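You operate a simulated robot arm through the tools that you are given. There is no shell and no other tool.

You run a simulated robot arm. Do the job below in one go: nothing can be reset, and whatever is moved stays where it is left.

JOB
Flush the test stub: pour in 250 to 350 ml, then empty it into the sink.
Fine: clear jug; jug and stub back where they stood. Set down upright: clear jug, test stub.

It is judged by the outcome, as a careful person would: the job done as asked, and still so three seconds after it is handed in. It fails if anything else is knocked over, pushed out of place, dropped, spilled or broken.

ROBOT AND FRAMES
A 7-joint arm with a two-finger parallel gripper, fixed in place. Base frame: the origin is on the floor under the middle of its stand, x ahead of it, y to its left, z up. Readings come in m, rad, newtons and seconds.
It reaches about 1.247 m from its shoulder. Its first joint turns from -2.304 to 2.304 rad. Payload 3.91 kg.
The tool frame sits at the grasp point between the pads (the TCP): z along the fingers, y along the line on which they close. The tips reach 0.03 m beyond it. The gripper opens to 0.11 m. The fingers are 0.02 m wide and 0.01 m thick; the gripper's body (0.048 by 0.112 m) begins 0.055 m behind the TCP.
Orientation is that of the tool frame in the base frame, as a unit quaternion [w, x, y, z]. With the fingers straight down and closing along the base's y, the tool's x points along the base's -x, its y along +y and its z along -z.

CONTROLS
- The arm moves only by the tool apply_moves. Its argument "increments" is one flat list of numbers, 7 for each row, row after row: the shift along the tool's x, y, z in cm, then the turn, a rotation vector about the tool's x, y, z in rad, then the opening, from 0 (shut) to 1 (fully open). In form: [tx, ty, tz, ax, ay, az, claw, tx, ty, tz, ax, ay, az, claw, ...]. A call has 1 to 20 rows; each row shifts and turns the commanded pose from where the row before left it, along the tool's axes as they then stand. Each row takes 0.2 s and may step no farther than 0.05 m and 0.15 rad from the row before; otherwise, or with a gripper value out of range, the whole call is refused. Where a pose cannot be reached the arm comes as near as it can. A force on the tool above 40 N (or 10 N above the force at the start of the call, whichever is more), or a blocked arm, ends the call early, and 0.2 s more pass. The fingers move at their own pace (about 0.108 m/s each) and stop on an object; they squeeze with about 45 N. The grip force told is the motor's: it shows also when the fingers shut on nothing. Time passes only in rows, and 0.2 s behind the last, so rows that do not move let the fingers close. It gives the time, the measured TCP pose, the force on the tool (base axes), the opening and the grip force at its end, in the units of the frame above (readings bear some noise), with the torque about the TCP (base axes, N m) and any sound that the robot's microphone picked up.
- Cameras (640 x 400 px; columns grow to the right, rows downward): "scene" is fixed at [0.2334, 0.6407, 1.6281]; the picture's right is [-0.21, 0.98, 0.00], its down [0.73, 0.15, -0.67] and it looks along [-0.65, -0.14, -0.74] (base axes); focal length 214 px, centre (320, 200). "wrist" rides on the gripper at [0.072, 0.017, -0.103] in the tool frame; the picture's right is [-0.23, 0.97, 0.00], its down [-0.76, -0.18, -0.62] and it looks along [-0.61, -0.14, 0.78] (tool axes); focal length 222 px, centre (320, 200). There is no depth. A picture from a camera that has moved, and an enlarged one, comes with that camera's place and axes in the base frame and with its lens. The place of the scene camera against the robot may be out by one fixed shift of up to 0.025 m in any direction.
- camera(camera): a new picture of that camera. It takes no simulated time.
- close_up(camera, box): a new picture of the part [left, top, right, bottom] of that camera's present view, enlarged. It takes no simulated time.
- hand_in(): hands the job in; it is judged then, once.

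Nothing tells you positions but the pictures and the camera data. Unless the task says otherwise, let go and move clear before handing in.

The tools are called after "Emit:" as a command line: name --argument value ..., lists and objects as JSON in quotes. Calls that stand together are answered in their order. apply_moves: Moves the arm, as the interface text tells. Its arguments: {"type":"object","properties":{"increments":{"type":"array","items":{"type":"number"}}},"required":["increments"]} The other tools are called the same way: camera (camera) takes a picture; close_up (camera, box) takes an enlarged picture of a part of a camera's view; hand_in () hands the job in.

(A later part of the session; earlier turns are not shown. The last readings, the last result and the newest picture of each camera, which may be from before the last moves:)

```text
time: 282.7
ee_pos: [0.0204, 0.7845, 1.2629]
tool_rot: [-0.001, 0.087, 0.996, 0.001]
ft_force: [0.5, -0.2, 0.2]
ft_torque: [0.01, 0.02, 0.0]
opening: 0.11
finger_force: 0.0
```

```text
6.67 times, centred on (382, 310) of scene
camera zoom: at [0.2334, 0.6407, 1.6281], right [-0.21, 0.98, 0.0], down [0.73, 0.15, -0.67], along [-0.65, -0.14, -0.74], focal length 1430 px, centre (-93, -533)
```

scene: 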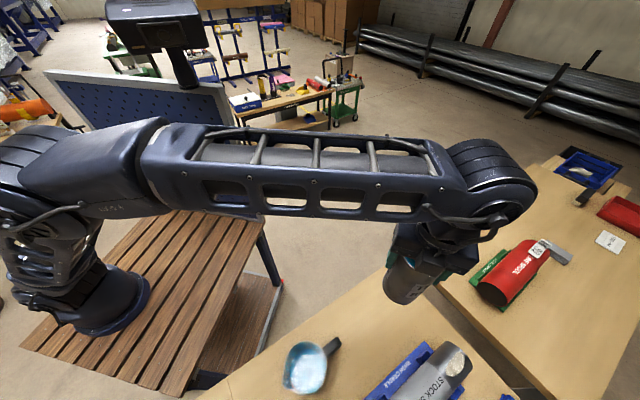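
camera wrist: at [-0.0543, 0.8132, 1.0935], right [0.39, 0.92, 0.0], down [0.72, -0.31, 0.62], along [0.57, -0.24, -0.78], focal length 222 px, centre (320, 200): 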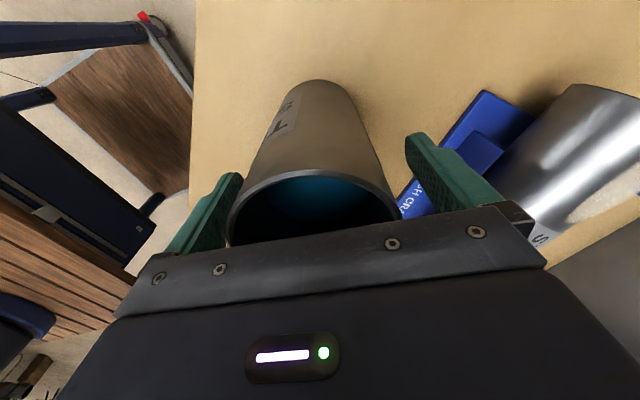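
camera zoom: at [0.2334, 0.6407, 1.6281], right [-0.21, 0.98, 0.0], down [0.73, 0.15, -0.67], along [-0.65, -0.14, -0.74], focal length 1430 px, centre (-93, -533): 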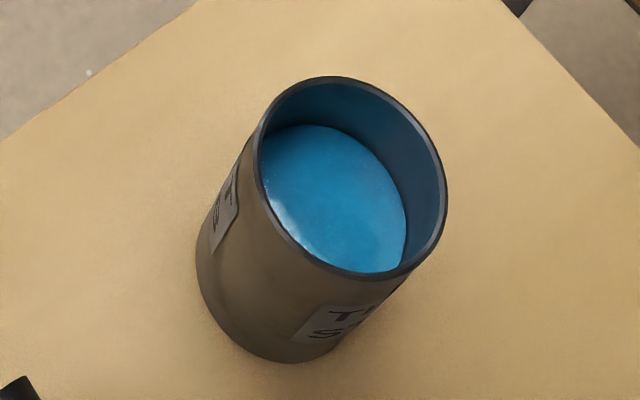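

The stub is only about 5 mm from its original spot and upright; the shrinking opening was the fingers settling squarely onto a 71 mm tube rather than slipping out. I'll recentre, regrip and check again.

Emit:
apply_moves --increments '[0.26, 0.1, 2.5, 0, 0, 0, 1, 0, 0, 4, 0, 0, 0, 1, 0, 0, 4, 0, 0, 0, 1, 0, 0, 4, 0, 0, 0, 1, 0, 0, 4, 0, 0, 0, 1, 0, 0, 3, 0, 0, 0, 1, 0, 0, 2.5, 0, 0, 0, 1, 0, 0, 2, 0, 0, 0, 1, 0, 0, 1.6, 0, 0, 0, 1, 0, 0, 0, 0, 0, 0, 1]'

Emit:
apply_moves --increments '[0, 0, 0, 0, 0, 0, 0.85, 0, 0, 0, 0, 0, 0, 0.76, 0, 0, 0, 0, 0, 0, 0.7, 0, 0, 0, 0, 0, 0, 0.67, 0, 0, 0, 0, 0, 0, 0.64, 0, 0, 0, 0, 0, 0, 0.6, 0, 0, 0, 0, 0, 0, 0.3, 0, 0, 0, 0, 0, 0, 0, 0, 0, 0, 0, 0, 0, 0]'

Emit:
close_up --camera "wrist" --box '[160, 60, 480, 260]'

```text
time: 284.9
ee_pos: [0.0181, 0.7851, 0.987]
tool_rot: [0.0, 0.087, 0.996, 0.002]
ft_force: [0.5, -0.1, 0.2]
ft_torque: [0.02, 0.04, 0.0]
opening: 0.1099
finger_force: 0.0
```

```text
time: 286.9
ee_pos: [0.0177, 0.7852, 0.9863]
tool_rot: [0.0, 0.087, 0.996, 0.001]
ft_force: [-0.1, -3.8, 1.0]
ft_torque: [-0.64, -0.03, -0.07]
opening: 0.0707
finger_force: 45.5
```

```text
2.00 times, centred on (320, 160) of wrist
camera zoom: at [-0.0502, 0.8135, 1.0903], right [0.39, 0.92, 0.0], down [0.72, -0.31, 0.62], along [0.57, -0.24, -0.78], focal length 444 px, centre (320, 280)
```

zoom: 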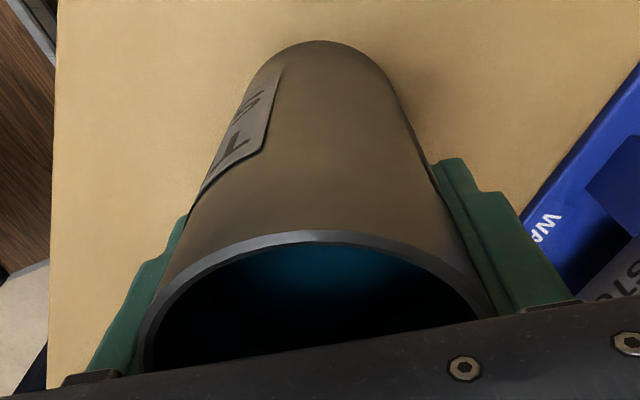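

The opening now reads 70.7 mm. The tube evidently turned a few degrees until flat facets met the pads, so this should be stable. I'll lift and check that the opening stays constant.

Emit:
apply_moves --increments '[0, 0, -0.2, 0, 0, 0, 0, 0, 0, -0.4, 0, 0, 0, 0, 0, 0, -0.6, 0, 0, 0, 0, 0, 0, -0.8, 0, 0, 0, 0, 0, 0, -1, 0, 0, 0, 0, 0, 0, -1.5, 0, 0, 0, 0, 0, 0, -2, 0, 0, 0, 0, 0, 0, -2.5, 0, 0, 0, 0, 0, 0, -2.5, 0, 0, 0, 0, 0, 0, -2.5, 0, 0, 0, 0, 0, 0, -2.5, 0, 0, 0, 0, 0, 0, -2.5, 0, 0, 0, 0, 0, 0, -2.5, 0, 0, 0, 0, 0, 0, -2.5, 0, 0, 0, 0, 0, 0, -1.5, 0, 0, 0, 0, 0, 0, -1, 0, 0, 0, 0, 0, 0, 0, 0, 0, 0, 0]'

Emit:
close_up --camera "wrist" --box '[160, 60, 480, 260]'

```text
time: 290.5
ee_pos: [0.0177, 0.7854, 1.2512]
tool_rot: [-0.001, 0.086, 0.996, 0.001]
ft_force: [0.1, -0.2, -7.8]
ft_torque: [0.03, 0.04, -0.02]
opening: 0.0705
finger_force: 44.7
```

```text
2.00 times, centred on (320, 160) of wrist
camera zoom: at [-0.05, 0.8139, 1.3548], right [0.39, 0.92, 0.0], down [0.72, -0.31, 0.62], along [0.57, -0.24, -0.78], focal length 444 px, centre (320, 280)
```

zoom: 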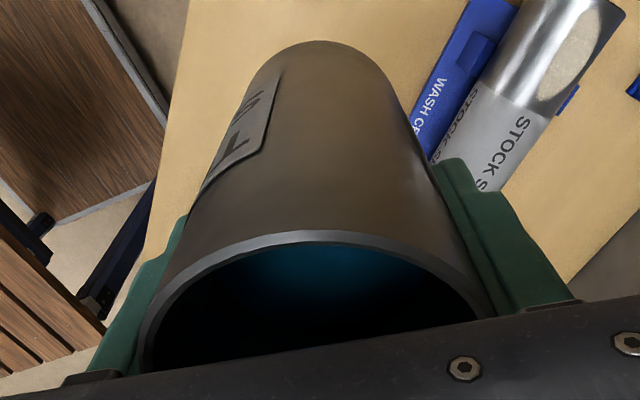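

Stable: the opening and the image are unchanged. I'll carry it level to the pouring position over the sink.

Emit:
apply_moves --increments '[-1.09, -0.5, 0, 0, 0, 0, 0, -2, -0.92, 0, 0, 0, 0, 0, -2.77, -1.28, 0, 0, 0, 0, 0, -2.77, -1.28, 0, 0, 0, 0, 0, -2.77, -1.28, 0, 0, 0, 0, 0, -2.77, -1.28, 0, 0, 0, 0, 0, -2.77, -1.28, 0, 0, 0, 0, 0, -2.77, -1.28, 0, 0, 0, 0, 0, -2.77, -1.28, 0, 0, 0, 0, 0, -2.77, -1.28, 0, 0, 0, 0, 0, -2.77, -1.28, 0, 0, 0, 0, 0, -2.77, -1.28, 0, 0, 0, 0, 0]'

Emit:
apply_moves --increments '[-2.77, -1.28, 0, 0, 0, 0, 0, -2.77, -1.28, 0, 0, 0, 0, 0, -2.77, -1.28, 0, 0, 0, 0, 0, -2.77, -1.28, 0, 0, 0, 0, 0, -2.77, -1.28, 0, 0, 0, 0, 0, -2.77, -1.28, 0, 0, 0, 0, 0, -2.77, -1.28, 0, 0, 0, 0, 0, -2, -0.92, 0, 0, 0, 0, 0, -0.9, -0.41, 0, 0, 0, 0, 0, 0, 0, 0, 0, 0, 0, 0]'

Emit:
camera --camera "wrist"

Emit:
close_up --camera "scene" --box '[0, 0, 320, 400]'

```text
time: 293.1
ee_pos: [0.2973, 0.5914, 1.2498]
tool_rot: [-0.001, 0.087, 0.996, 0.001]
ft_force: [-1.0, 0.4, -7.6]
ft_torque: [0.01, -0.02, -0.02]
opening: 0.0706
finger_force: 44.7
```

```text
time: 295.3
ee_pos: [0.4989, 0.4506, 1.2498]
tool_rot: [-0.001, 0.086, 0.996, 0.001]
ft_force: [0.6, 0.9, -7.3]
ft_torque: [-0.01, -0.03, -0.01]
opening: 0.0706
finger_force: 44.8
```

```text
taken
camera wrist: at [0.4305, 0.4799, 1.3537], right [0.39, 0.92, 0.0], down [0.72, -0.31, 0.62], along [0.57, -0.24, -0.78], focal length 222 px, centre (320, 200)
```

wrist: 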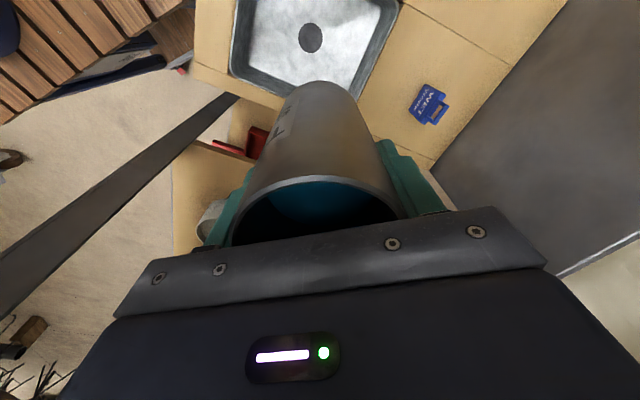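

```text
1.00 times, centred on (160, 200) of scene (not enlarged: the box is as wide or as high as the picture)
camera zoom: at [0.2334, 0.6407, 1.6281], right [-0.21, 0.98, 0.0], down [0.73, 0.15, -0.67], along [-0.65, -0.14, -0.74], focal length 214 px, centre (480, 200)
```

zoom: 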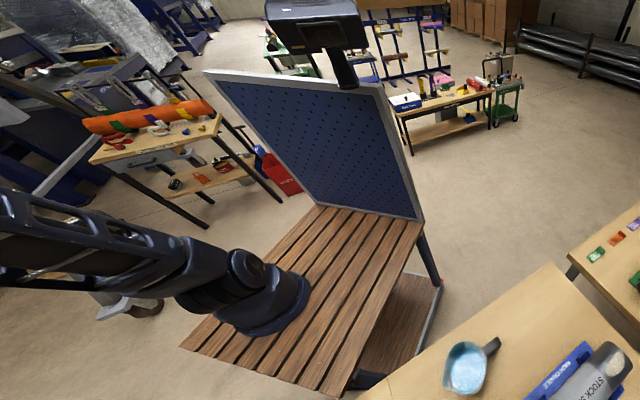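

I'm in position. I'll check the sink from the scene camera (a wide box low in the frame extends the view), lower a little, and begin tilting toward but not past the pouring angle.

Emit:
apply_moves --increments '[0, 0, 1.5, 0, 0, 0, 0, 0, 0, 2, 0, 0, 0, 0, 0, 0, 2, 0, 0, 0, 0, 0, 0, 1.5, 0, 0, 0, 0, 0, 0, 0, 0, -0.06, 0, 0, 0, 0, 0, 0, -0.1, 0, 0, 0, 0, 0, 0, -0.1, 0, 0, 0, 0, 0, 0, -0.1, 0, 0, 0, 0, 0, 0, -0.1, 0, 0, 0, 0, 0, 0, -0.1, 0, 0, 0, 0, 0, 0, 0, 0, 0]'

Emit:
close_up --camera "scene" --box '[0, 380, 640, 400]'

Emit:
camera --camera "wrist"

```text
time: 297.7
ee_pos: [0.4985, 0.4514, 1.1794]
tool_rot: [0.275, 0.084, 0.957, -0.023]
ft_force: [0.7, 0.5, -8.1]
ft_torque: [0.03, 0.22, 0.0]
opening: 0.0699
finger_force: 44.4
```

```text
1.00 times, centred on (320, 390) of scene (not enlarged: the box is as wide or as high as the picture)
camera zoom: at [0.2334, 0.6407, 1.6281], right [-0.21, 0.98, 0.0], down [0.73, 0.15, -0.67], along [-0.65, -0.14, -0.74], focal length 214 px, centre (320, 10)
```

zoom: 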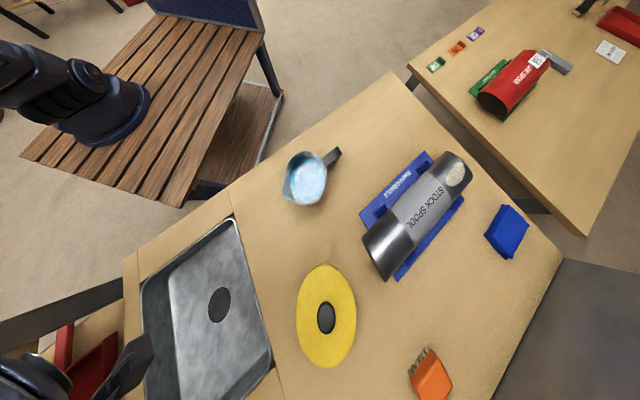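

```text
taken
camera wrist: at [0.3872, 0.488, 1.2294], right [0.36, 0.93, 0.12], down [0.28, -0.23, 0.93], along [0.89, -0.3, -0.34], focal length 222 px, centre (320, 200)
```

wrist: 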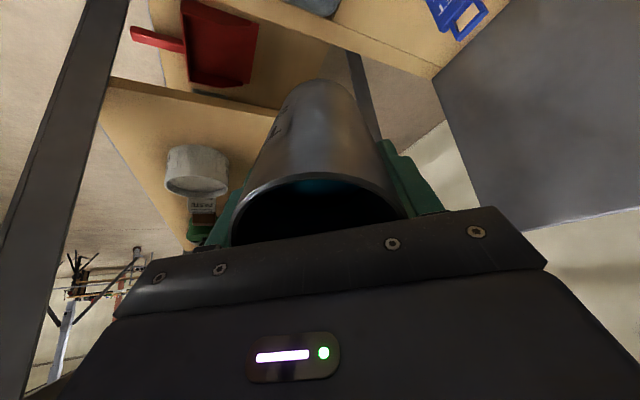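

The extended view shows the whole sink with its drain, and the lip is above the middle of it. I'll continue tilting slowly until the flow starts.

Emit:
apply_moves --increments '[0, 0, 0, 0, -0.08, 0, 0, 0, 0, 0, 0, -0.06, 0, 0, 0, 0, 0, 0, -0.04, 0, 0, 0, 0, 0, 0, -0.04, 0, 0, 0, 0, 0, 0, -0.04, 0, 0]'

Emit:
close_up --camera "scene" --box '[0, 398, 640, 400]'

Emit:
apply_moves --increments '[0, 0, 0, 0, -0.03, 0, 0, 0, 0, 0, 0, -0.03, 0, 0]'

Emit:
close_up --camera "scene" --box '[0, 398, 640, 400]'

Emit:
camera --camera "wrist"

```text
time: 298.9
ee_pos: [0.499, 0.4519, 1.1795]
tool_rot: [0.396, 0.08, 0.914, -0.034]
ft_force: [-0.3, 0.1, -7.2]
ft_torque: [0.02, 0.26, 0.01]
opening: 0.0696
finger_force: 45.0
```

```text
1.00 times, centred on (320, 399) of scene (not enlarged: the box is as wide or as high as the picture)
camera zoom: at [0.2334, 0.6407, 1.6281], right [-0.21, 0.98, 0.0], down [0.73, 0.15, -0.67], along [-0.65, -0.14, -0.74], focal length 214 px, centre (320, 1)
```

zoom: 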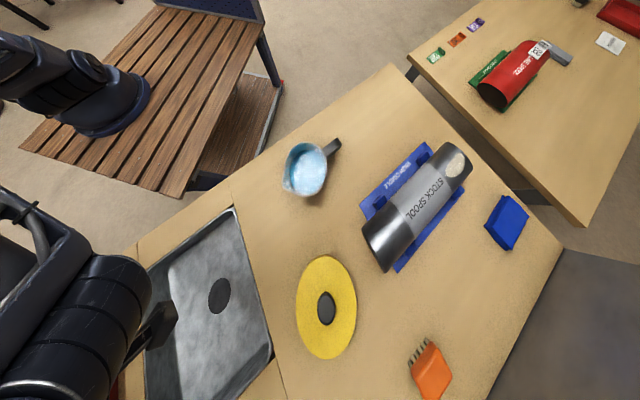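

```text
time: 299.5
ee_pos: [0.4978, 0.4514, 1.1807]
tool_rot: [0.423, 0.079, 0.902, -0.036]
ft_force: [0.1, -1.1, -7.5]
ft_torque: [0.03, 0.3, -0.01]
opening: 0.0697
finger_force: 44.7
```

```text
1.00 times, centred on (320, 399) of scene (not enlarged: the box is as wide or as high as the picture)
camera zoom: at [0.2334, 0.6407, 1.6281], right [-0.21, 0.98, 0.0], down [0.73, 0.15, -0.67], along [-0.65, -0.14, -0.74], focal length 214 px, centre (320, 1)
```

zoom: 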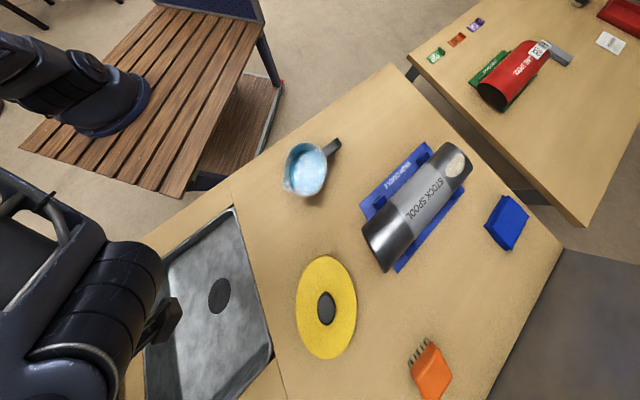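

```text
taken
camera wrist: at [0.3777, 0.4896, 1.1906], right [0.31, 0.93, 0.18], down [-0.02, -0.18, 0.98], along [0.95, -0.31, -0.03], focal length 222 px, centre (320, 200)
```

wrist: 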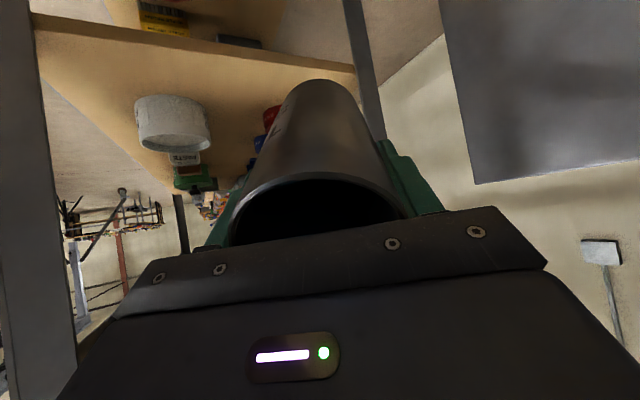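

Emit:
apply_moves --increments '[0, 0, 0, 0, -0.03, 0, 0, 0, 0, 0, 0, -0.03, 0, 0]'

Emit:
close_up --camera "scene" --box '[0, 398, 640, 400]'

Emit:
apply_moves --increments '[0, 0, 0, 0, -0.03, 0, 0, 0, 0, 0, 0, -0.03, 0, 0]'

Emit:
close_up --camera "scene" --box '[0, 398, 640, 400]'

```text
time: 300.1
ee_pos: [0.4995, 0.4515, 1.1805]
tool_rot: [0.451, 0.078, 0.888, -0.038]
ft_force: [0.6, 0.0, -7.9]
ft_torque: [0.05, 0.28, 0.01]
opening: 0.0696
finger_force: 45.0
```

```text
1.00 times, centred on (320, 399) of scene (not enlarged: the box is as wide or as high as the picture)
camera zoom: at [0.2334, 0.6407, 1.6281], right [-0.21, 0.98, 0.0], down [0.73, 0.15, -0.67], along [-0.65, -0.14, -0.74], focal length 214 px, centre (320, 1)
```

zoom: 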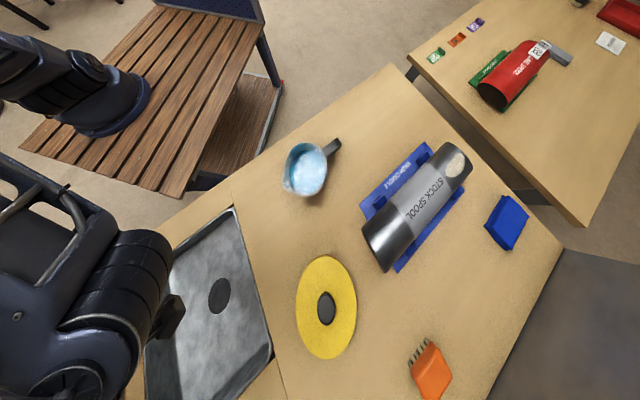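

```text
time: 300.7
ee_pos: [0.4987, 0.4519, 1.1794]
tool_rot: [0.477, 0.076, 0.875, -0.041]
ft_force: [0.3, 0.7, -8.0]
ft_torque: [0.06, 0.28, 0.0]
opening: 0.0697
finger_force: 44.8
```

```text
1.00 times, centred on (320, 399) of scene (not enlarged: the box is as wide or as high as the picture)
camera zoom: at [0.2334, 0.6407, 1.6281], right [-0.21, 0.98, 0.0], down [0.73, 0.15, -0.67], along [-0.65, -0.14, -0.74], focal length 214 px, centre (320, 1)
```

zoom: 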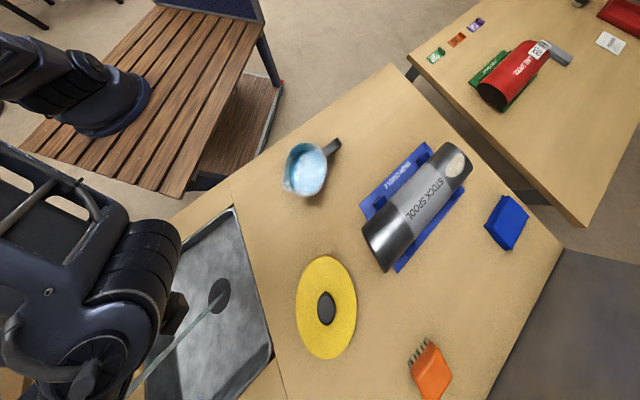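

The stream has started and lands in the sink right beside the drain. I'll keep tilting slowly.

Emit:
apply_moves --increments '[0, 0, 0, 0, -0.03, 0, 0, 0, 0, 0, 0, -0.03, 0, 0, 0, 0, 0, 0, -0.03, 0, 0, 0, 0, 0, 0, -0.03, 0, 0]'

Emit:
close_up --camera "scene" --box '[0, 398, 640, 400]'

Emit:
apply_moves --increments '[0, 0, 0, 0, -0.03, 0, 0, 0, 0, 0, 0, -0.03, 0, 0, 0, 0, 0, 0, -0.03, 0, 0, 0, 0, 0, 0, -0.03, 0, 0, 0, 0, 0, 0, 0, 0, 0]'

Emit:
close_up --camera "scene" --box '[0, 398, 640, 400]'

```text
time: 301.7
ee_pos: [0.4979, 0.4515, 1.1807]
tool_rot: [0.529, 0.074, 0.844, -0.045]
ft_force: [0.3, -0.5, -8.1]
ft_torque: [0.08, 0.3, 0.01]
opening: 0.0694
finger_force: 44.7
```

```text
1.00 times, centred on (320, 399) of scene (not enlarged: the box is as wide or as high as the picture)
camera zoom: at [0.2334, 0.6407, 1.6281], right [-0.21, 0.98, 0.0], down [0.73, 0.15, -0.67], along [-0.65, -0.14, -0.74], focal length 214 px, centre (320, 1)
```

zoom: 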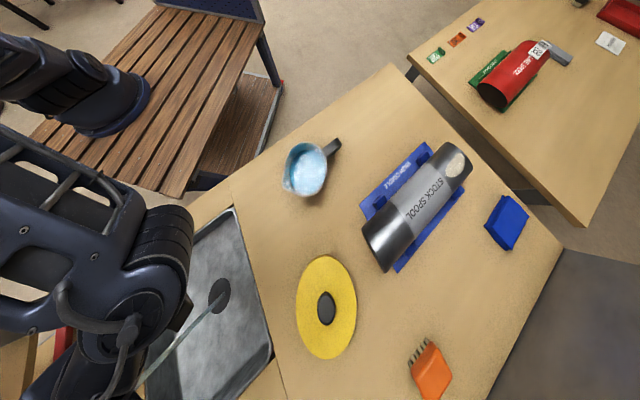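

```text
time: 302.9
ee_pos: [0.4982, 0.4517, 1.18]
tool_rot: [0.578, 0.072, 0.811, -0.051]
ft_force: [-0.6, -0.2, -5.6]
ft_torque: [0.06, 0.28, 0.0]
opening: 0.0693
finger_force: 45.0
```

```text
1.00 times, centred on (320, 399) of scene (not enlarged: the box is as wide or as high as the picture)
camera zoom: at [0.2334, 0.6407, 1.6281], right [-0.21, 0.98, 0.0], down [0.73, 0.15, -0.67], along [-0.65, -0.14, -0.74], focal length 214 px, centre (320, 1)
```

zoom: 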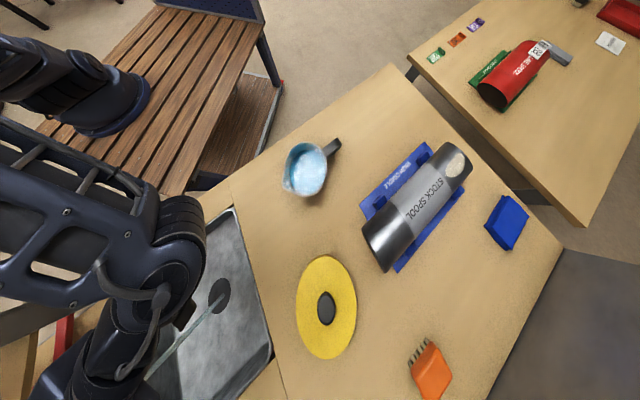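

Emit:
apply_moves --increments '[0, 0, 0, 0, -0.04, 0, 0, 0, 0, 0, 0, -0.04, 0, 0, 0, 0, 0, 0, -0.04, 0, 0, 0, 0, 0, 0, -0.04, 0, 0, 0, 0, 0, 0, 0, 0, 0, 0, 0, 0, 0, 0, 0, 0]'

Emit:
close_up --camera "scene" --box '[0, 398, 640, 400]'

Emit:
apply_moves --increments '[0, 0, 0, 0, -0.04, 0, 0, 0, 0, 0, 0, -0.04, 0, 0, 0, 0, 0, 0, -0.04, 0, 0, 0, 0, 0, 0, -0.04, 0, 0, 0, 0, 0, 0, 0, 0, 0, 0, 0, 0, 0, 0, 0, 0]'

Emit:
close_up --camera "scene" --box '[0, 398, 640, 400]'

Emit:
camera --camera "wrist"

```text
time: 304.3
ee_pos: [0.4979, 0.4504, 1.1796]
tool_rot: [0.641, 0.066, 0.763, -0.055]
ft_force: [0.4, -0.9, -4.7]
ft_torque: [0.05, 0.24, 0.02]
opening: 0.0692
finger_force: 45.2
```

```text
1.00 times, centred on (320, 399) of scene (not enlarged: the box is as wide or as high as the picture)
camera zoom: at [0.2334, 0.6407, 1.6281], right [-0.21, 0.98, 0.0], down [0.73, 0.15, -0.67], along [-0.65, -0.14, -0.74], focal length 214 px, centre (320, 1)
```

zoom: 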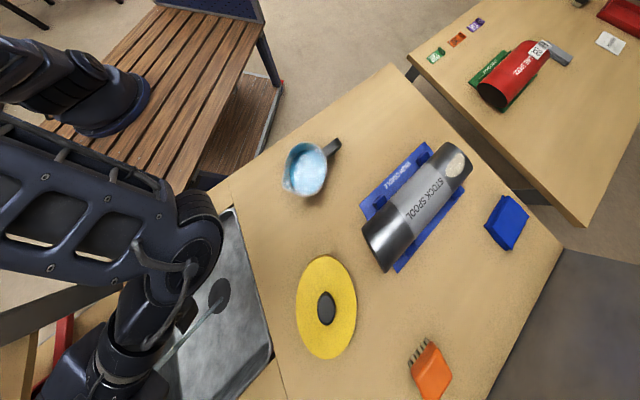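

```text
time: 305.7
ee_pos: [0.4983, 0.4506, 1.1802]
tool_rot: [0.7, 0.062, 0.709, -0.061]
ft_force: [1.1, -0.1, -4.7]
ft_torque: [0.03, 0.19, -0.01]
opening: 0.0694
finger_force: 45.8
```

```text
1.00 times, centred on (320, 399) of scene (not enlarged: the box is as wide or as high as the picture)
camera zoom: at [0.2334, 0.6407, 1.6281], right [-0.21, 0.98, 0.0], down [0.73, 0.15, -0.67], along [-0.65, -0.14, -0.74], focal length 214 px, centre (320, 1)
```

zoom: 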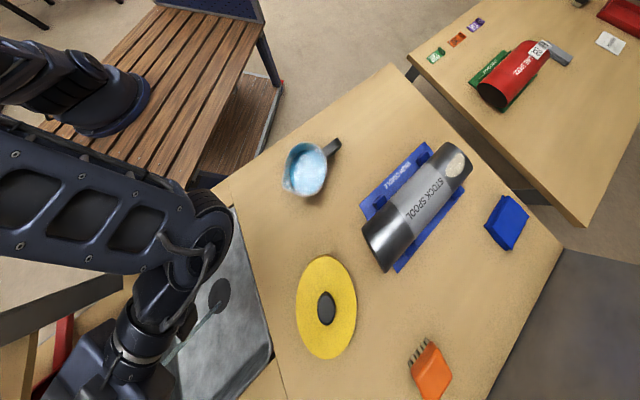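

```text
taken
camera wrist: at [0.3988, 0.4859, 1.1091], right [0.17, 0.96, 0.23], down [-0.64, -0.07, 0.77], along [0.75, -0.28, 0.6], focal length 222 px, centre (320, 200)
```

wrist: 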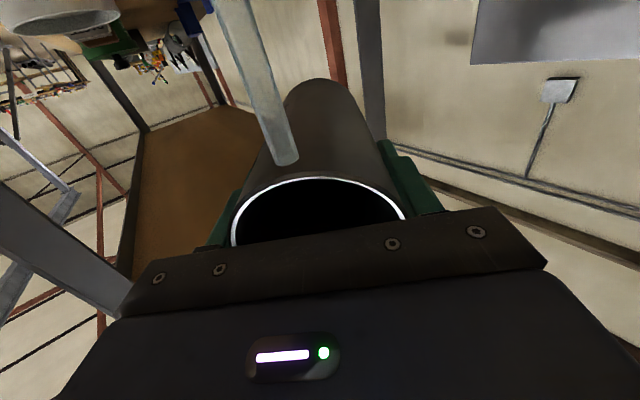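

Emit:
apply_moves --increments '[0, 0, 0, 0, -0.05, 0, 0, 0, 0, 0, 0, -0.05, 0, 0, 0, 0, 0, 0, -0.05, 0, 0, 0, 0, 0, 0, -0.05, 0, 0, 0, 0, 0, 0, -0.05, 0, 0, 0, 0, 0, 0, -0.05, 0, 0, 0, 0, 0, 0, 0, 0, 0, 0, 0, 0, 0, 0, 0, 0]'

Emit:
close_up --camera "scene" --box '[0, 398, 640, 400]'

Emit:
camera --camera "wrist"

Emit:
apply_moves --increments '[0, 0, 0, 0, 0, 0, 0, 0, 0, 0, 0, 0, 0, 0, 0, 0, 0, 0, 0, 0, 0, 0, 0, 0, 0, 0, 0, 0, 0, 0, 0, 0, 0, 0, 0]'

Emit:
close_up --camera "scene" --box '[0, 398, 640, 400]'

Emit:
camera --camera "wrist"

```text
time: 307.5
ee_pos: [0.499, 0.4519, 1.1789]
tool_rot: [0.798, 0.053, 0.596, -0.07]
ft_force: [-0.4, 0.0, -3.4]
ft_torque: [0.0, 0.17, 0.0]
opening: 0.0693
finger_force: 45.1
```

```text
1.00 times, centred on (320, 399) of scene (not enlarged: the box is as wide or as high as the picture)
camera zoom: at [0.2334, 0.6407, 1.6281], right [-0.21, 0.98, 0.0], down [0.73, 0.15, -0.67], along [-0.65, -0.14, -0.74], focal length 214 px, centre (320, 1)
```

zoom: 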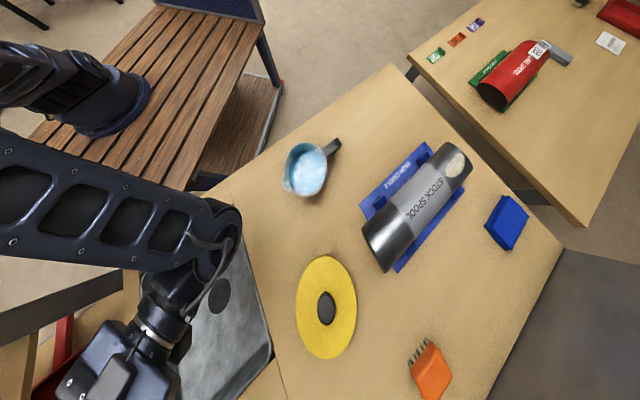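

```text
taken
camera wrist: at [0.4243, 0.4815, 1.0815], right [0.1, 0.97, 0.22], down [-0.83, -0.04, 0.55], along [0.54, -0.24, 0.8], focal length 222 px, centre (320, 200)
```

wrist: 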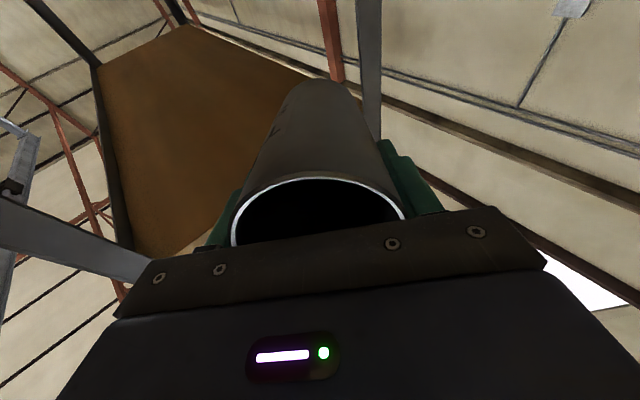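

```text
time: 308.7
ee_pos: [0.4976, 0.4517, 1.1797]
tool_rot: [0.798, 0.053, 0.596, -0.069]
ft_force: [0.8, 0.1, -4.2]
ft_torque: [0.03, 0.19, -0.04]
opening: 0.0691
finger_force: 44.9
```

```text
1.00 times, centred on (320, 399) of scene (not enlarged: the box is as wide or as high as the picture)
camera zoom: at [0.2334, 0.6407, 1.6281], right [-0.21, 0.98, 0.0], down [0.73, 0.15, -0.67], along [-0.65, -0.14, -0.74], focal length 214 px, centre (320, 1)
```

zoom: 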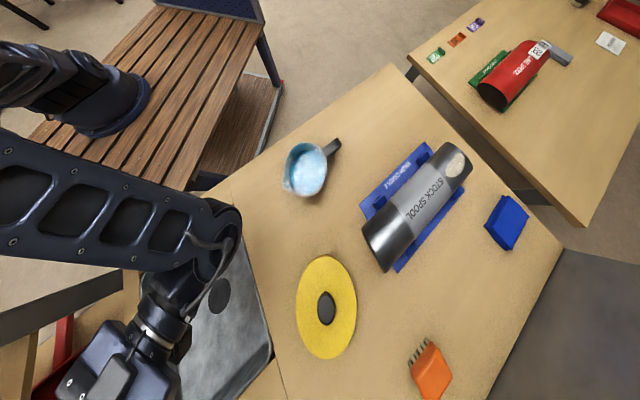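

```text
taken
camera wrist: at [0.4243, 0.4815, 1.0815], right [0.1, 0.97, 0.22], down [-0.83, -0.04, 0.55], along [0.54, -0.24, 0.8], focal length 222 px, centre (320, 200)
```

wrist: 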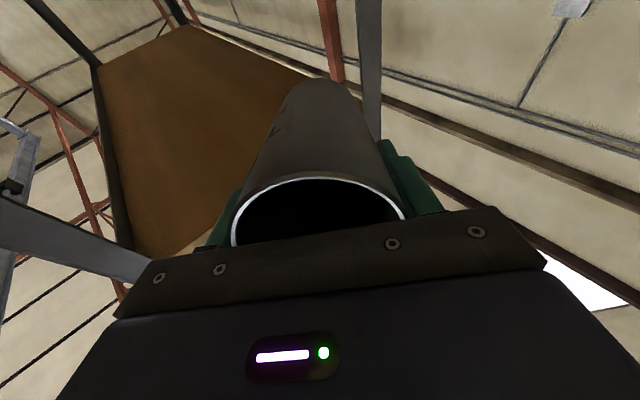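

The stream has stopped and the stub looks empty at about 106 degrees. I'll hold a moment longer to let it drain fully and take a few weight readings.

Emit:
apply_moves --increments '[0, 0, 0, 0, 0, 0, 0, 0, 0, 0, 0, 0, 0, 0]'

Emit:
apply_moves --increments '[0, 0, 0, 0, 0, 0, 0]'

Emit:
apply_moves --increments '[0, 0, 0, 0, 0, 0, 0]'

Emit:
apply_moves --increments '[0, 0, 0, 0, 0, 0, 0]'

Emit:
apply_moves --increments '[0, 0, 0, 0, 0, 0, 0]'

Emit:
close_up --camera "wrist" --box '[160, 60, 480, 260]'

```text
time: 309.3
ee_pos: [0.4996, 0.451, 1.1802]
tool_rot: [0.798, 0.052, 0.597, -0.069]
ft_force: [-0.5, -0.3, -4.0]
ft_torque: [0.01, 0.16, 0.0]
opening: 0.0693
finger_force: 44.4
```

```text
time: 309.7
ee_pos: [0.4999, 0.4512, 1.1804]
tool_rot: [0.798, 0.053, 0.597, -0.069]
ft_force: [-0.3, 0.2, -4.0]
ft_torque: [-0.01, 0.19, -0.01]
opening: 0.0694
finger_force: 44.9
```

```text
time: 310.1
ee_pos: [0.4985, 0.4514, 1.18]
tool_rot: [0.798, 0.053, 0.596, -0.069]
ft_force: [-0.1, 0.1, -4.1]
ft_torque: [0.01, 0.17, 0.01]
opening: 0.0696
finger_force: 45.1
```

```text
time: 310.5
ee_pos: [0.4991, 0.451, 1.1794]
tool_rot: [0.798, 0.053, 0.596, -0.069]
ft_force: [-0.3, 0.5, -5.1]
ft_torque: [0.05, 0.17, 0.03]
opening: 0.0692
finger_force: 44.5
```

```text
time: 310.9
ee_pos: [0.4973, 0.4503, 1.18]
tool_rot: [0.798, 0.052, 0.596, -0.069]
ft_force: [-0.4, -1.2, -5.0]
ft_torque: [0.05, 0.2, -0.02]
opening: 0.0692
finger_force: 45.3
```

```text
2.00 times, centred on (320, 160) of wrist
camera zoom: at [0.4243, 0.4815, 1.0815], right [0.1, 0.97, 0.22], down [-0.83, -0.04, 0.55], along [0.54, -0.24, 0.8], focal length 444 px, centre (320, 280)
```

zoom: 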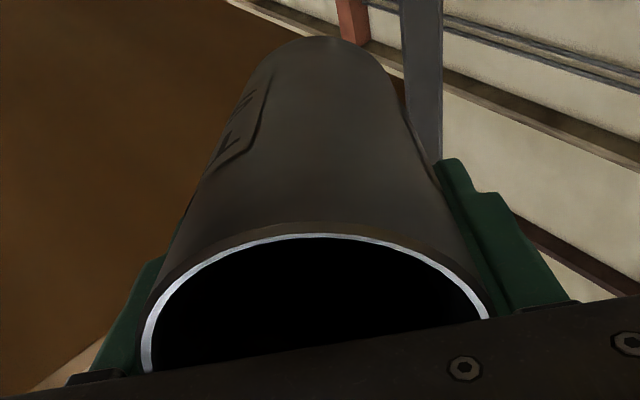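

The stub is empty. I'll tilt it back upright over the sink, slowly.

Emit:
apply_moves --increments '[0, 0, 0, 0, 0.06, 0, 0, 0, 0, 0, 0, 0.1, 0, 0, 0, 0, 0, 0, 0.1, 0, 0, 0, 0, 0, 0, 0.1, 0, 0, 0, 0, 0, 0, 0.1, 0, 0, 0, 0, 0, 0, 0.1, 0, 0, 0, 0, 0, 0, 0.1, 0, 0, 0, 0, 0, 0, 0.1, 0, 0, 0, 0, 0, 0, 0.1, 0, 0, 0, 0, 0, 0, 0.1, 0, 0, 0, 0, 0, 0, 0.1, 0, 0, 0, 0, 0, 0, 0.1, 0, 0, 0, 0, 0, 0, 0.1, 0, 0, 0, 0, 0, 0, 0.1, 0, 0, 0, 0, 0, 0, 0.1, 0, 0, 0, 0, 0, 0, 0.1, 0, 0, 0, 0, 0, 0, 0.1, 0, 0, 0, 0, 0, 0, 0.1, 0, 0, 0, 0, 0, 0, 0.1, 0, 0]'

Emit:
apply_moves --increments '[0, 0, -1.5, 0, 0, 0, 0, 0, 0, -2.5, 0, 0, 0, 0, 0, 0, -2.5, 0, 0, 0, 0, 0, 0, -1, 0, 0, 0, 0, 0, 0, 0, 0, 0, 0, 0]'

Emit:
camera --camera "wrist"

Emit:
close_up --camera "scene" --box '[0, 398, 640, 400]'

Emit:
close_up --camera "scene" --box '[0, 0, 320, 400]'

```text
time: 314.9
ee_pos: [0.4984, 0.4519, 1.1796]
tool_rot: [-0.001, 0.086, 0.996, 0.002]
ft_force: [-0.8, -1.2, -3.7]
ft_torque: [-0.02, -0.02, -0.01]
opening: 0.069
finger_force: 44.7
```

```text
time: 316.1
ee_pos: [0.4987, 0.4527, 1.2559]
tool_rot: [0.0, 0.087, 0.996, 0.0]
ft_force: [-0.6, 0.4, -4.3]
ft_torque: [0.01, -0.01, 0.02]
opening: 0.0691
finger_force: 45.4
```

```text
taken
camera wrist: at [0.4307, 0.4805, 1.3593], right [0.39, 0.92, 0.0], down [0.72, -0.31, 0.62], along [0.57, -0.24, -0.78], focal length 222 px, centre (320, 200)
```

wrist: 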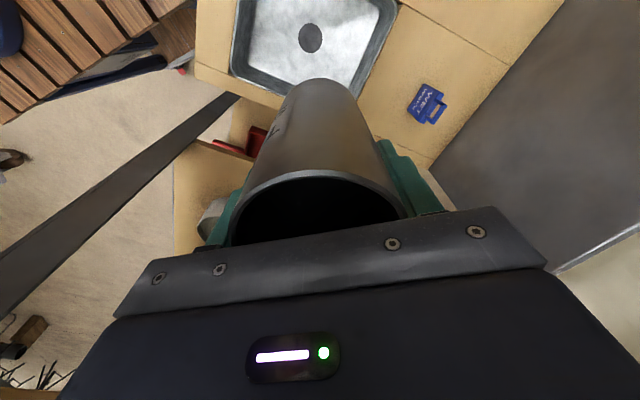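

```text
1.00 times, centred on (320, 399) of scene (not enlarged: the box is as wide or as high as the picture)
camera zoom: at [0.2334, 0.6407, 1.6281], right [-0.21, 0.98, 0.0], down [0.73, 0.15, -0.67], along [-0.65, -0.14, -0.74], focal length 214 px, centre (320, 1)
```

zoom: 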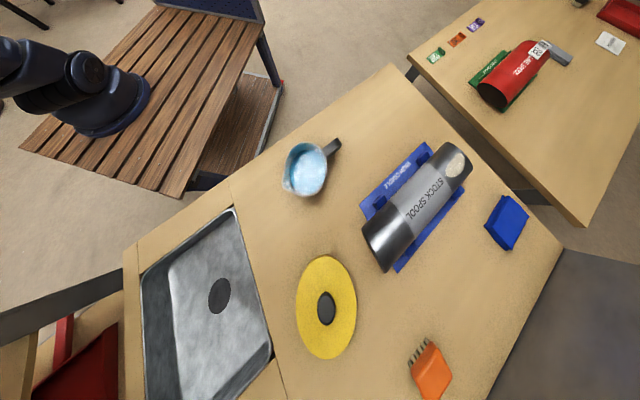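

```text
1.00 times, centred on (160, 200) of scene (not enlarged: the box is as wide or as high as the picture)
camera zoom: at [0.2334, 0.6407, 1.6281], right [-0.21, 0.98, 0.0], down [0.73, 0.15, -0.67], along [-0.65, -0.14, -0.74], focal length 214 px, centre (480, 200)
```

zoom: 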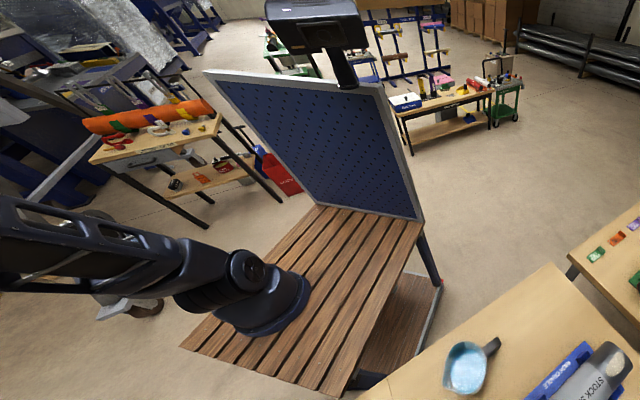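

No spills anywhere and the sink took it all. I'll carry the empty stub back to above its home spot.

Emit:
apply_moves --increments '[1.09, 0.49, 0, 0, 0, 0, 0, 2, 0.9, 0, 0, 0, 0, 0, 2.77, 1.25, 0, 0, 0, 0, 0, 2.77, 1.25, 0, 0, 0, 0, 0, 2.77, 1.25, 0, 0, 0, 0, 0, 2.77, 1.25, 0, 0, 0, 0, 0, 2.77, 1.25, 0, 0, 0, 0, 0, 2.77, 1.25, 0, 0, 0, 0, 0, 2.77, 1.25, 0, 0, 0, 0, 0, 2.77, 1.25, 0, 0, 0, 0, 0, 2.77, 1.25, 0, 0, 0, 0, 0, 2.77, 1.25, 0, 0, 0, 0, 0]'

Emit:
apply_moves --increments '[2.77, 1.25, 0, 0, 0, 0, 0, 2.77, 1.25, 0, 0, 0, 0, 0, 2.77, 1.25, 0, 0, 0, 0, 0, 2.77, 1.25, 0, 0, 0, 0, 0, 2.77, 1.25, 0, 0, 0, 0, 0, 2.77, 1.25, 0, 0, 0, 0, 0, 2.77, 1.25, 0, 0, 0, 0, 0, 2, 0.9, 0, 0, 0, 0, 0, 1.41, 0.64, 0, 0, 0, 0, 0, 0, 0, 0, 0, 0, 0, 0]'

Emit:
close_up --camera "wrist" --box '[160, 60, 480, 260]'

Emit:
close_up --camera "scene" --box '[340, 240, 500, 340]'

```text
time: 318.7
ee_pos: [0.2199, 0.6415, 1.257]
tool_rot: [-0.001, 0.087, 0.996, 0.001]
ft_force: [0.8, -1.4, -3.5]
ft_torque: [0.03, 0.05, 0.03]
opening: 0.0694
finger_force: 45.3
```

```text
time: 320.9
ee_pos: [0.013, 0.7827, 1.2566]
tool_rot: [-0.001, 0.087, 0.996, 0.001]
ft_force: [0.3, -0.1, -4.4]
ft_torque: [-0.01, 0.0, -0.01]
opening: 0.0693
finger_force: 45.2
```

```text
2.00 times, centred on (320, 160) of wrist
camera zoom: at [-0.0552, 0.8118, 1.3605], right [0.39, 0.92, 0.0], down [0.72, -0.31, 0.62], along [0.57, -0.24, -0.78], focal length 444 px, centre (320, 280)
```

zoom: 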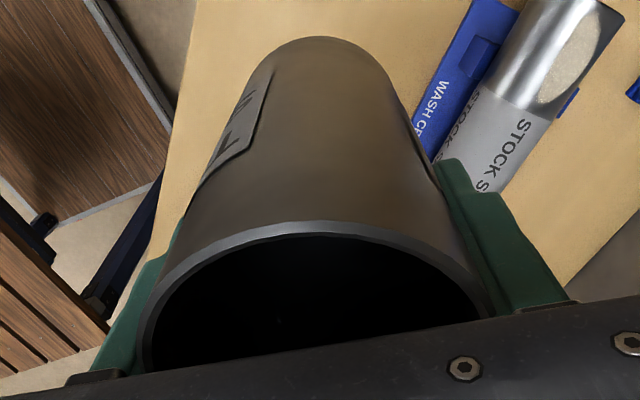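

```text
4.00 times, centred on (420, 290) of scene
camera zoom: at [0.2334, 0.6407, 1.6281], right [-0.21, 0.98, 0.0], down [0.73, 0.15, -0.67], along [-0.65, -0.14, -0.74], focal length 858 px, centre (-80, -160)
```

zoom: 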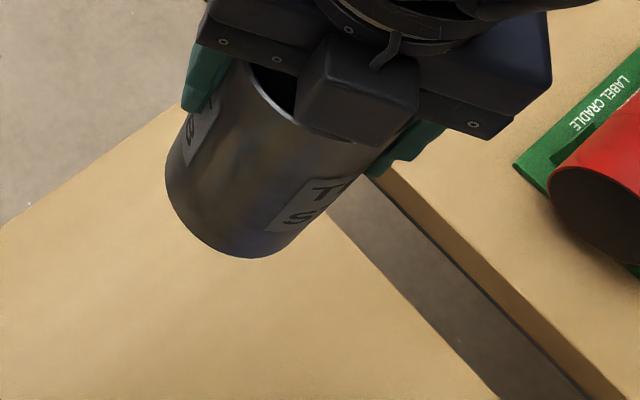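

Emit:
apply_moves --increments '[-0.15, 0, 1.5, 0, 0, 0, 0, 0, 0, 2.5, 0, 0, 0, 0, 0, 0, 2.5, 0, 0, 0, 0, 0, 0, 2.5, 0, 0, 0, 0, 0, 0, 2.5, 0, 0, 0, 0, 0, 0, 2.5, 0, 0, 0, 0, 0, 0, 2.5, 0, 0, 0, 0, 0, 0, 2.5, 0, 0, 0, 0, 0, 0, 2.5, 0, 0, 0, 0, 0, 0, 2, 0, 0, 0, 0, 0, 0, 1, 0, 0, 0, 0, 0, 0, 0.6, 0, 0, 0, 0, 0, 0, 0, 0, 0, 0, 0]'

Emit:
apply_moves --increments '[0, 0, 0.4, 0, 0, 0, 0, 0, 0, 0, 0, 0, 0, 0]'

```text
time: 323.7
ee_pos: [0.0143, 0.782, 1.0051]
tool_rot: [-0.001, 0.087, 0.996, 0.002]
ft_force: [0.0, -0.4, -2.9]
ft_torque: [0.04, -0.01, -0.01]
opening: 0.0693
finger_force: 45.0
```

```text
time: 324.3
ee_pos: [0.0133, 0.7821, 1.0011]
tool_rot: [-0.001, 0.087, 0.996, 0.0]
ft_force: [0.3, 0.2, -5.1]
ft_torque: [0.01, 0.01, -0.02]
opening: 0.0692
finger_force: 45.1
```

Emit:
apply_moves --increments '[0, 0, 0.4, 0, 0, 0, 0, 0, 0, 0, 0, 0, 0, 0]'

Emit:
apply_moves --increments '[0, 0, 0.3, 0, 0, 0, 0, 0, 0, 0, 0, 0, 0, 0]'

Emit:
apply_moves --increments '[0, 0, 0.2, 0, 0, 0, 0, 0, 0, 0, 0, 0, 0, 0]'

```text
time: 324.9
ee_pos: [0.0133, 0.7814, 0.9977]
tool_rot: [0.0, 0.087, 0.996, 0.001]
ft_force: [0.5, 0.5, -4.1]
ft_torque: [0.02, -0.06, -0.01]
opening: 0.0693
finger_force: 44.4
```

```text
time: 325.5
ee_pos: [0.0141, 0.7805, 0.9941]
tool_rot: [0.0, 0.087, 0.996, 0.0]
ft_force: [0.4, 0.0, -3.7]
ft_torque: [-0.01, -0.02, 0.02]
opening: 0.0691
finger_force: 44.5
```

```text
time: 326.1
ee_pos: [0.0121, 0.7822, 0.9927]
tool_rot: [-0.001, 0.088, 0.996, 0.001]
ft_force: [0.4, 0.1, -4.6]
ft_torque: [0.01, 0.0, 0.03]
opening: 0.0693
finger_force: 45.1
```

Emit:
apply_moves --increments '[0, 0, 0.2, 0, 0, 0, 0, 0, 0, 0, 0, 0, 0, 0]'

Emit:
apply_moves --increments '[0, 0, 0.15, 0, 0, 0, 0, 0, 0, 0, 0, 0, 0, 0]'

```text
time: 326.7
ee_pos: [0.0137, 0.7817, 0.9902]
tool_rot: [-0.001, 0.087, 0.996, 0.001]
ft_force: [0.3, 0.0, -4.3]
ft_torque: [0.04, -0.02, 0.02]
opening: 0.0694
finger_force: 45.2
```

```text
time: 327.3
ee_pos: [0.0141, 0.7823, 0.9888]
tool_rot: [-0.001, 0.086, 0.996, 0.001]
ft_force: [0.3, 0.0, -4.2]
ft_torque: [-0.03, -0.02, 0.0]
opening: 0.0694
finger_force: 45.0
```

Emit:
apply_moves --increments '[0, 0, 0.1, 0, 0, 0, 0, 0, 0, 0, 0, 0, 0, 0]'

Emit:
apply_moves --increments '[0, 0, 0.1, 0, 0, 0, 0, 0, 0, 0, 0, 0, 0, 0]'

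```text
time: 327.9
ee_pos: [0.0135, 0.7818, 0.9874]
tool_rot: [-0.002, 0.086, 0.996, 0.001]
ft_force: [-0.2, 0.4, -4.2]
ft_torque: [0.03, 0.0, 0.04]
opening: 0.0691
finger_force: 44.6
```

```text
time: 328.5
ee_pos: [0.0143, 0.7826, 0.9885]
tool_rot: [-0.001, 0.088, 0.996, 0.001]
ft_force: [1.0, -0.2, -0.2]
ft_torque: [-0.21, -0.13, -0.03]
opening: 0.0691
finger_force: 44.9
```

The stub just touched down. I'll release it gently and rise.

Emit:
apply_moves --increments '[0, 0, 0.03, 0, 0, 0, 0, 0, 0, 0, 0, 0, 0, 0.68, 0, 0, 0, 0, 0, 0, 0.75, 0, 0, 0, 0, 0, 0, 0.9, 0, 0, 0, 0, 0, 0, 1, 0, 0, 0, 0, 0, 0, 1]'

Emit:
apply_moves --increments '[0, 0, -1, 0, 0, 0, 1, 0, 0, -1.5, 0, 0, 0, 1, 0, 0, -2, 0, 0, 0, 1, 0, 0, -3, 0, 0, 0, 1, 0, 0, -4, 0, 0, 0, 1, 0, 0, -4, 0, 0, 0, 1, 0, 0, -4, 0, 0, 0, 1, 0, 0, -4, 0, 0, 0, 1, 0, 0, -4, 0, 0, 0, 1, 0, 0, 0, 0, 0, 0, 1]'

Emit:
close_up --camera "wrist" --box '[240, 20, 400, 140]'

Emit:
close_up --camera "scene" --box '[350, 280, 414, 340]'

Emit:
camera --camera "scene"

```text
time: 329.9
ee_pos: [0.0143, 0.7828, 0.9869]
tool_rot: [0.0, 0.087, 0.996, 0.0]
ft_force: [0.4, 0.4, -0.3]
ft_torque: [-0.01, -0.01, 0.02]
opening: 0.1099
finger_force: 0.1
```

```text
time: 332.1
ee_pos: [0.0139, 0.7811, 1.2629]
tool_rot: [-0.001, 0.086, 0.996, 0.001]
ft_force: [-0.1, -0.6, 0.3]
ft_torque: [-0.01, 0.03, -0.02]
opening: 0.1098
finger_force: 0.0
```

```text
3.33 times, centred on (320, 80) of wrist
camera zoom: at [-0.0547, 0.8101, 1.3668], right [0.39, 0.92, 0.0], down [0.72, -0.31, 0.62], along [0.57, -0.24, -0.78], focal length 740 px, centre (320, 600)
```

zoom: 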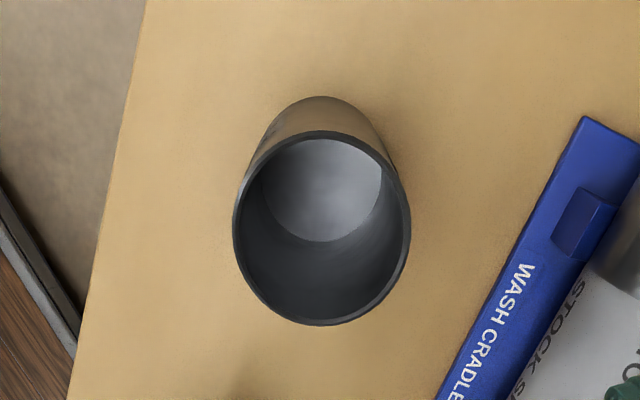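

```text
6.67 times, centred on (382, 310) of scene
camera zoom: at [0.2334, 0.6407, 1.6281], right [-0.21, 0.98, 0.0], down [0.73, 0.15, -0.67], along [-0.65, -0.14, -0.74], focal length 1430 px, centre (-93, -533)
```

zoom: 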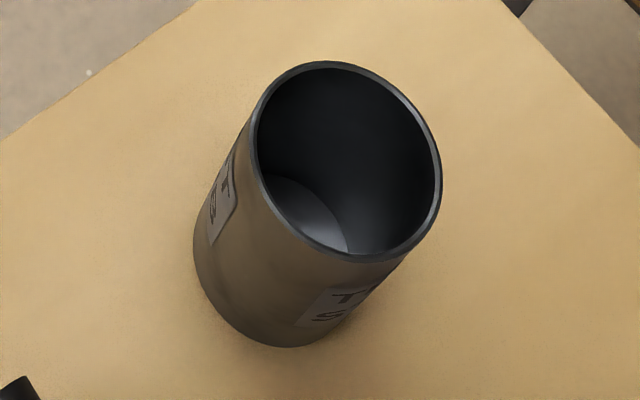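

```text
taken
```

scene: 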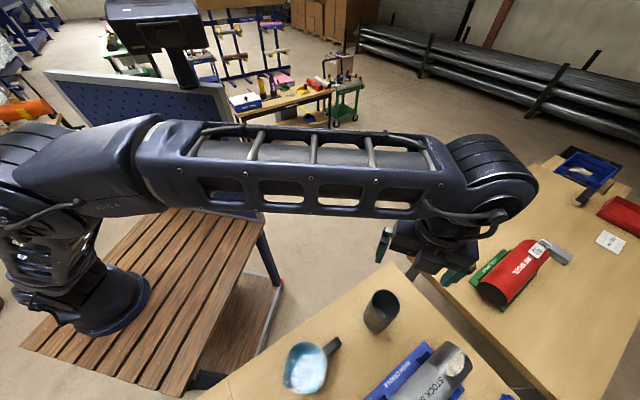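

The stub is empty, upright, and within about 1-2 mm of its original place. I'll move the arm clear to its starting pose and do a final check of the whole bench.

Emit:
apply_moves --increments '[0, 0, -2, 0, 0, 0, 1, 1.28, -3.96, -1.8, 0, 0, 0, 1, 1.28, -3.96, -1.8, 0, 0, 0, 1, 1.28, -3.96, -1.8, 0, 0, 0, 1, 1.28, -3.96, -1.8, 0, 0, 0, 1, 0, 0, 0, 0, 0, 0, 1, 0, 0, 0, 0, 0, 0, 1]'

Emit:
close_up --camera "scene" --box '[200, 240, 520, 400]'

Emit:
close_up --camera "scene" --box '[0, 398, 640, 400]'

Emit:
close_up --camera "scene" --box '[270, 320, 370, 400]'

Emit:
camera --camera "wrist"

```text
time: 333.7
ee_pos: [-0.0647, 0.6353, 1.3541]
tool_rot: [-0.001, 0.087, 0.996, 0.001]
ft_force: [0.9, 0.2, -0.1]
ft_torque: [-0.02, -0.01, -0.03]
opening: 0.11
finger_force: 0.0
```

```text
2.00 times, centred on (360, 320) of scene
camera zoom: at [0.2334, 0.6407, 1.6281], right [-0.21, 0.98, 0.0], down [0.73, 0.15, -0.67], along [-0.65, -0.14, -0.74], focal length 429 px, centre (240, -40)
```

zoom: 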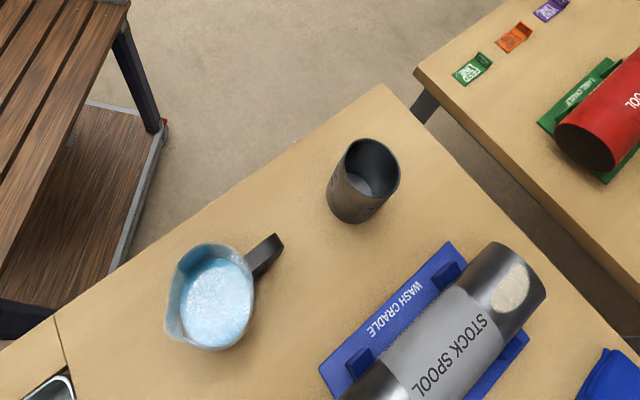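

```text
1.00 times, centred on (320, 399) of scene (not enlarged: the box is as wide or as high as the picture)
camera zoom: at [0.2334, 0.6407, 1.6281], right [-0.21, 0.98, 0.0], down [0.73, 0.15, -0.67], along [-0.65, -0.14, -0.74], focal length 214 px, centre (320, 1)
```

zoom: 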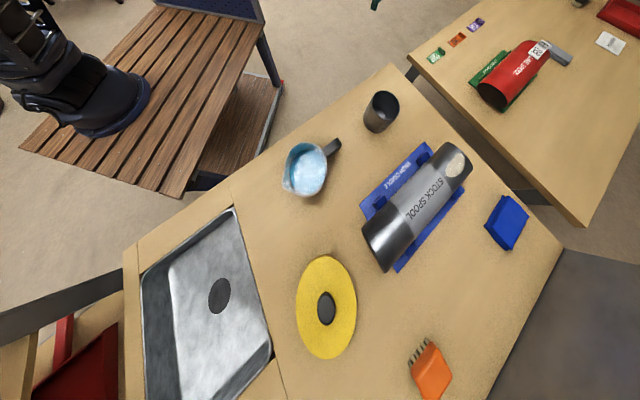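

```text
5.00 times, centred on (320, 360) of scene
camera zoom: at [0.2334, 0.6407, 1.6281], right [-0.21, 0.98, 0.0], down [0.73, 0.15, -0.67], along [-0.65, -0.14, -0.74], focal length 1072 px, centre (320, -600)
```

zoom: 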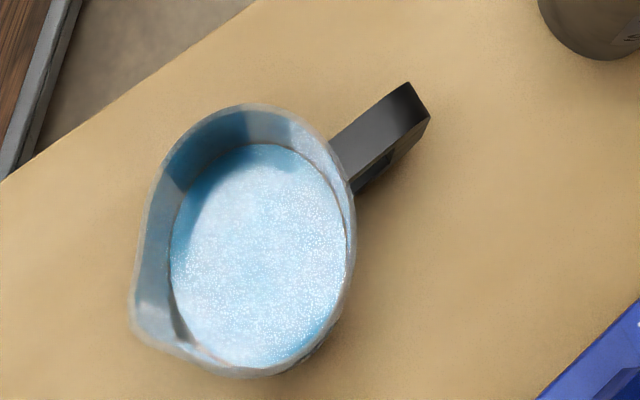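

```text
taken
camera wrist: at [-0.1326, 0.6631, 1.4576], right [0.39, 0.92, 0.0], down [0.72, -0.31, 0.62], along [0.57, -0.24, -0.78], focal length 222 px, centre (320, 200)
```

wrist: 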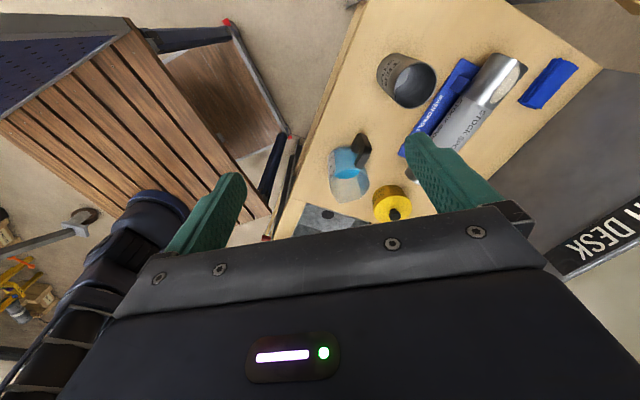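

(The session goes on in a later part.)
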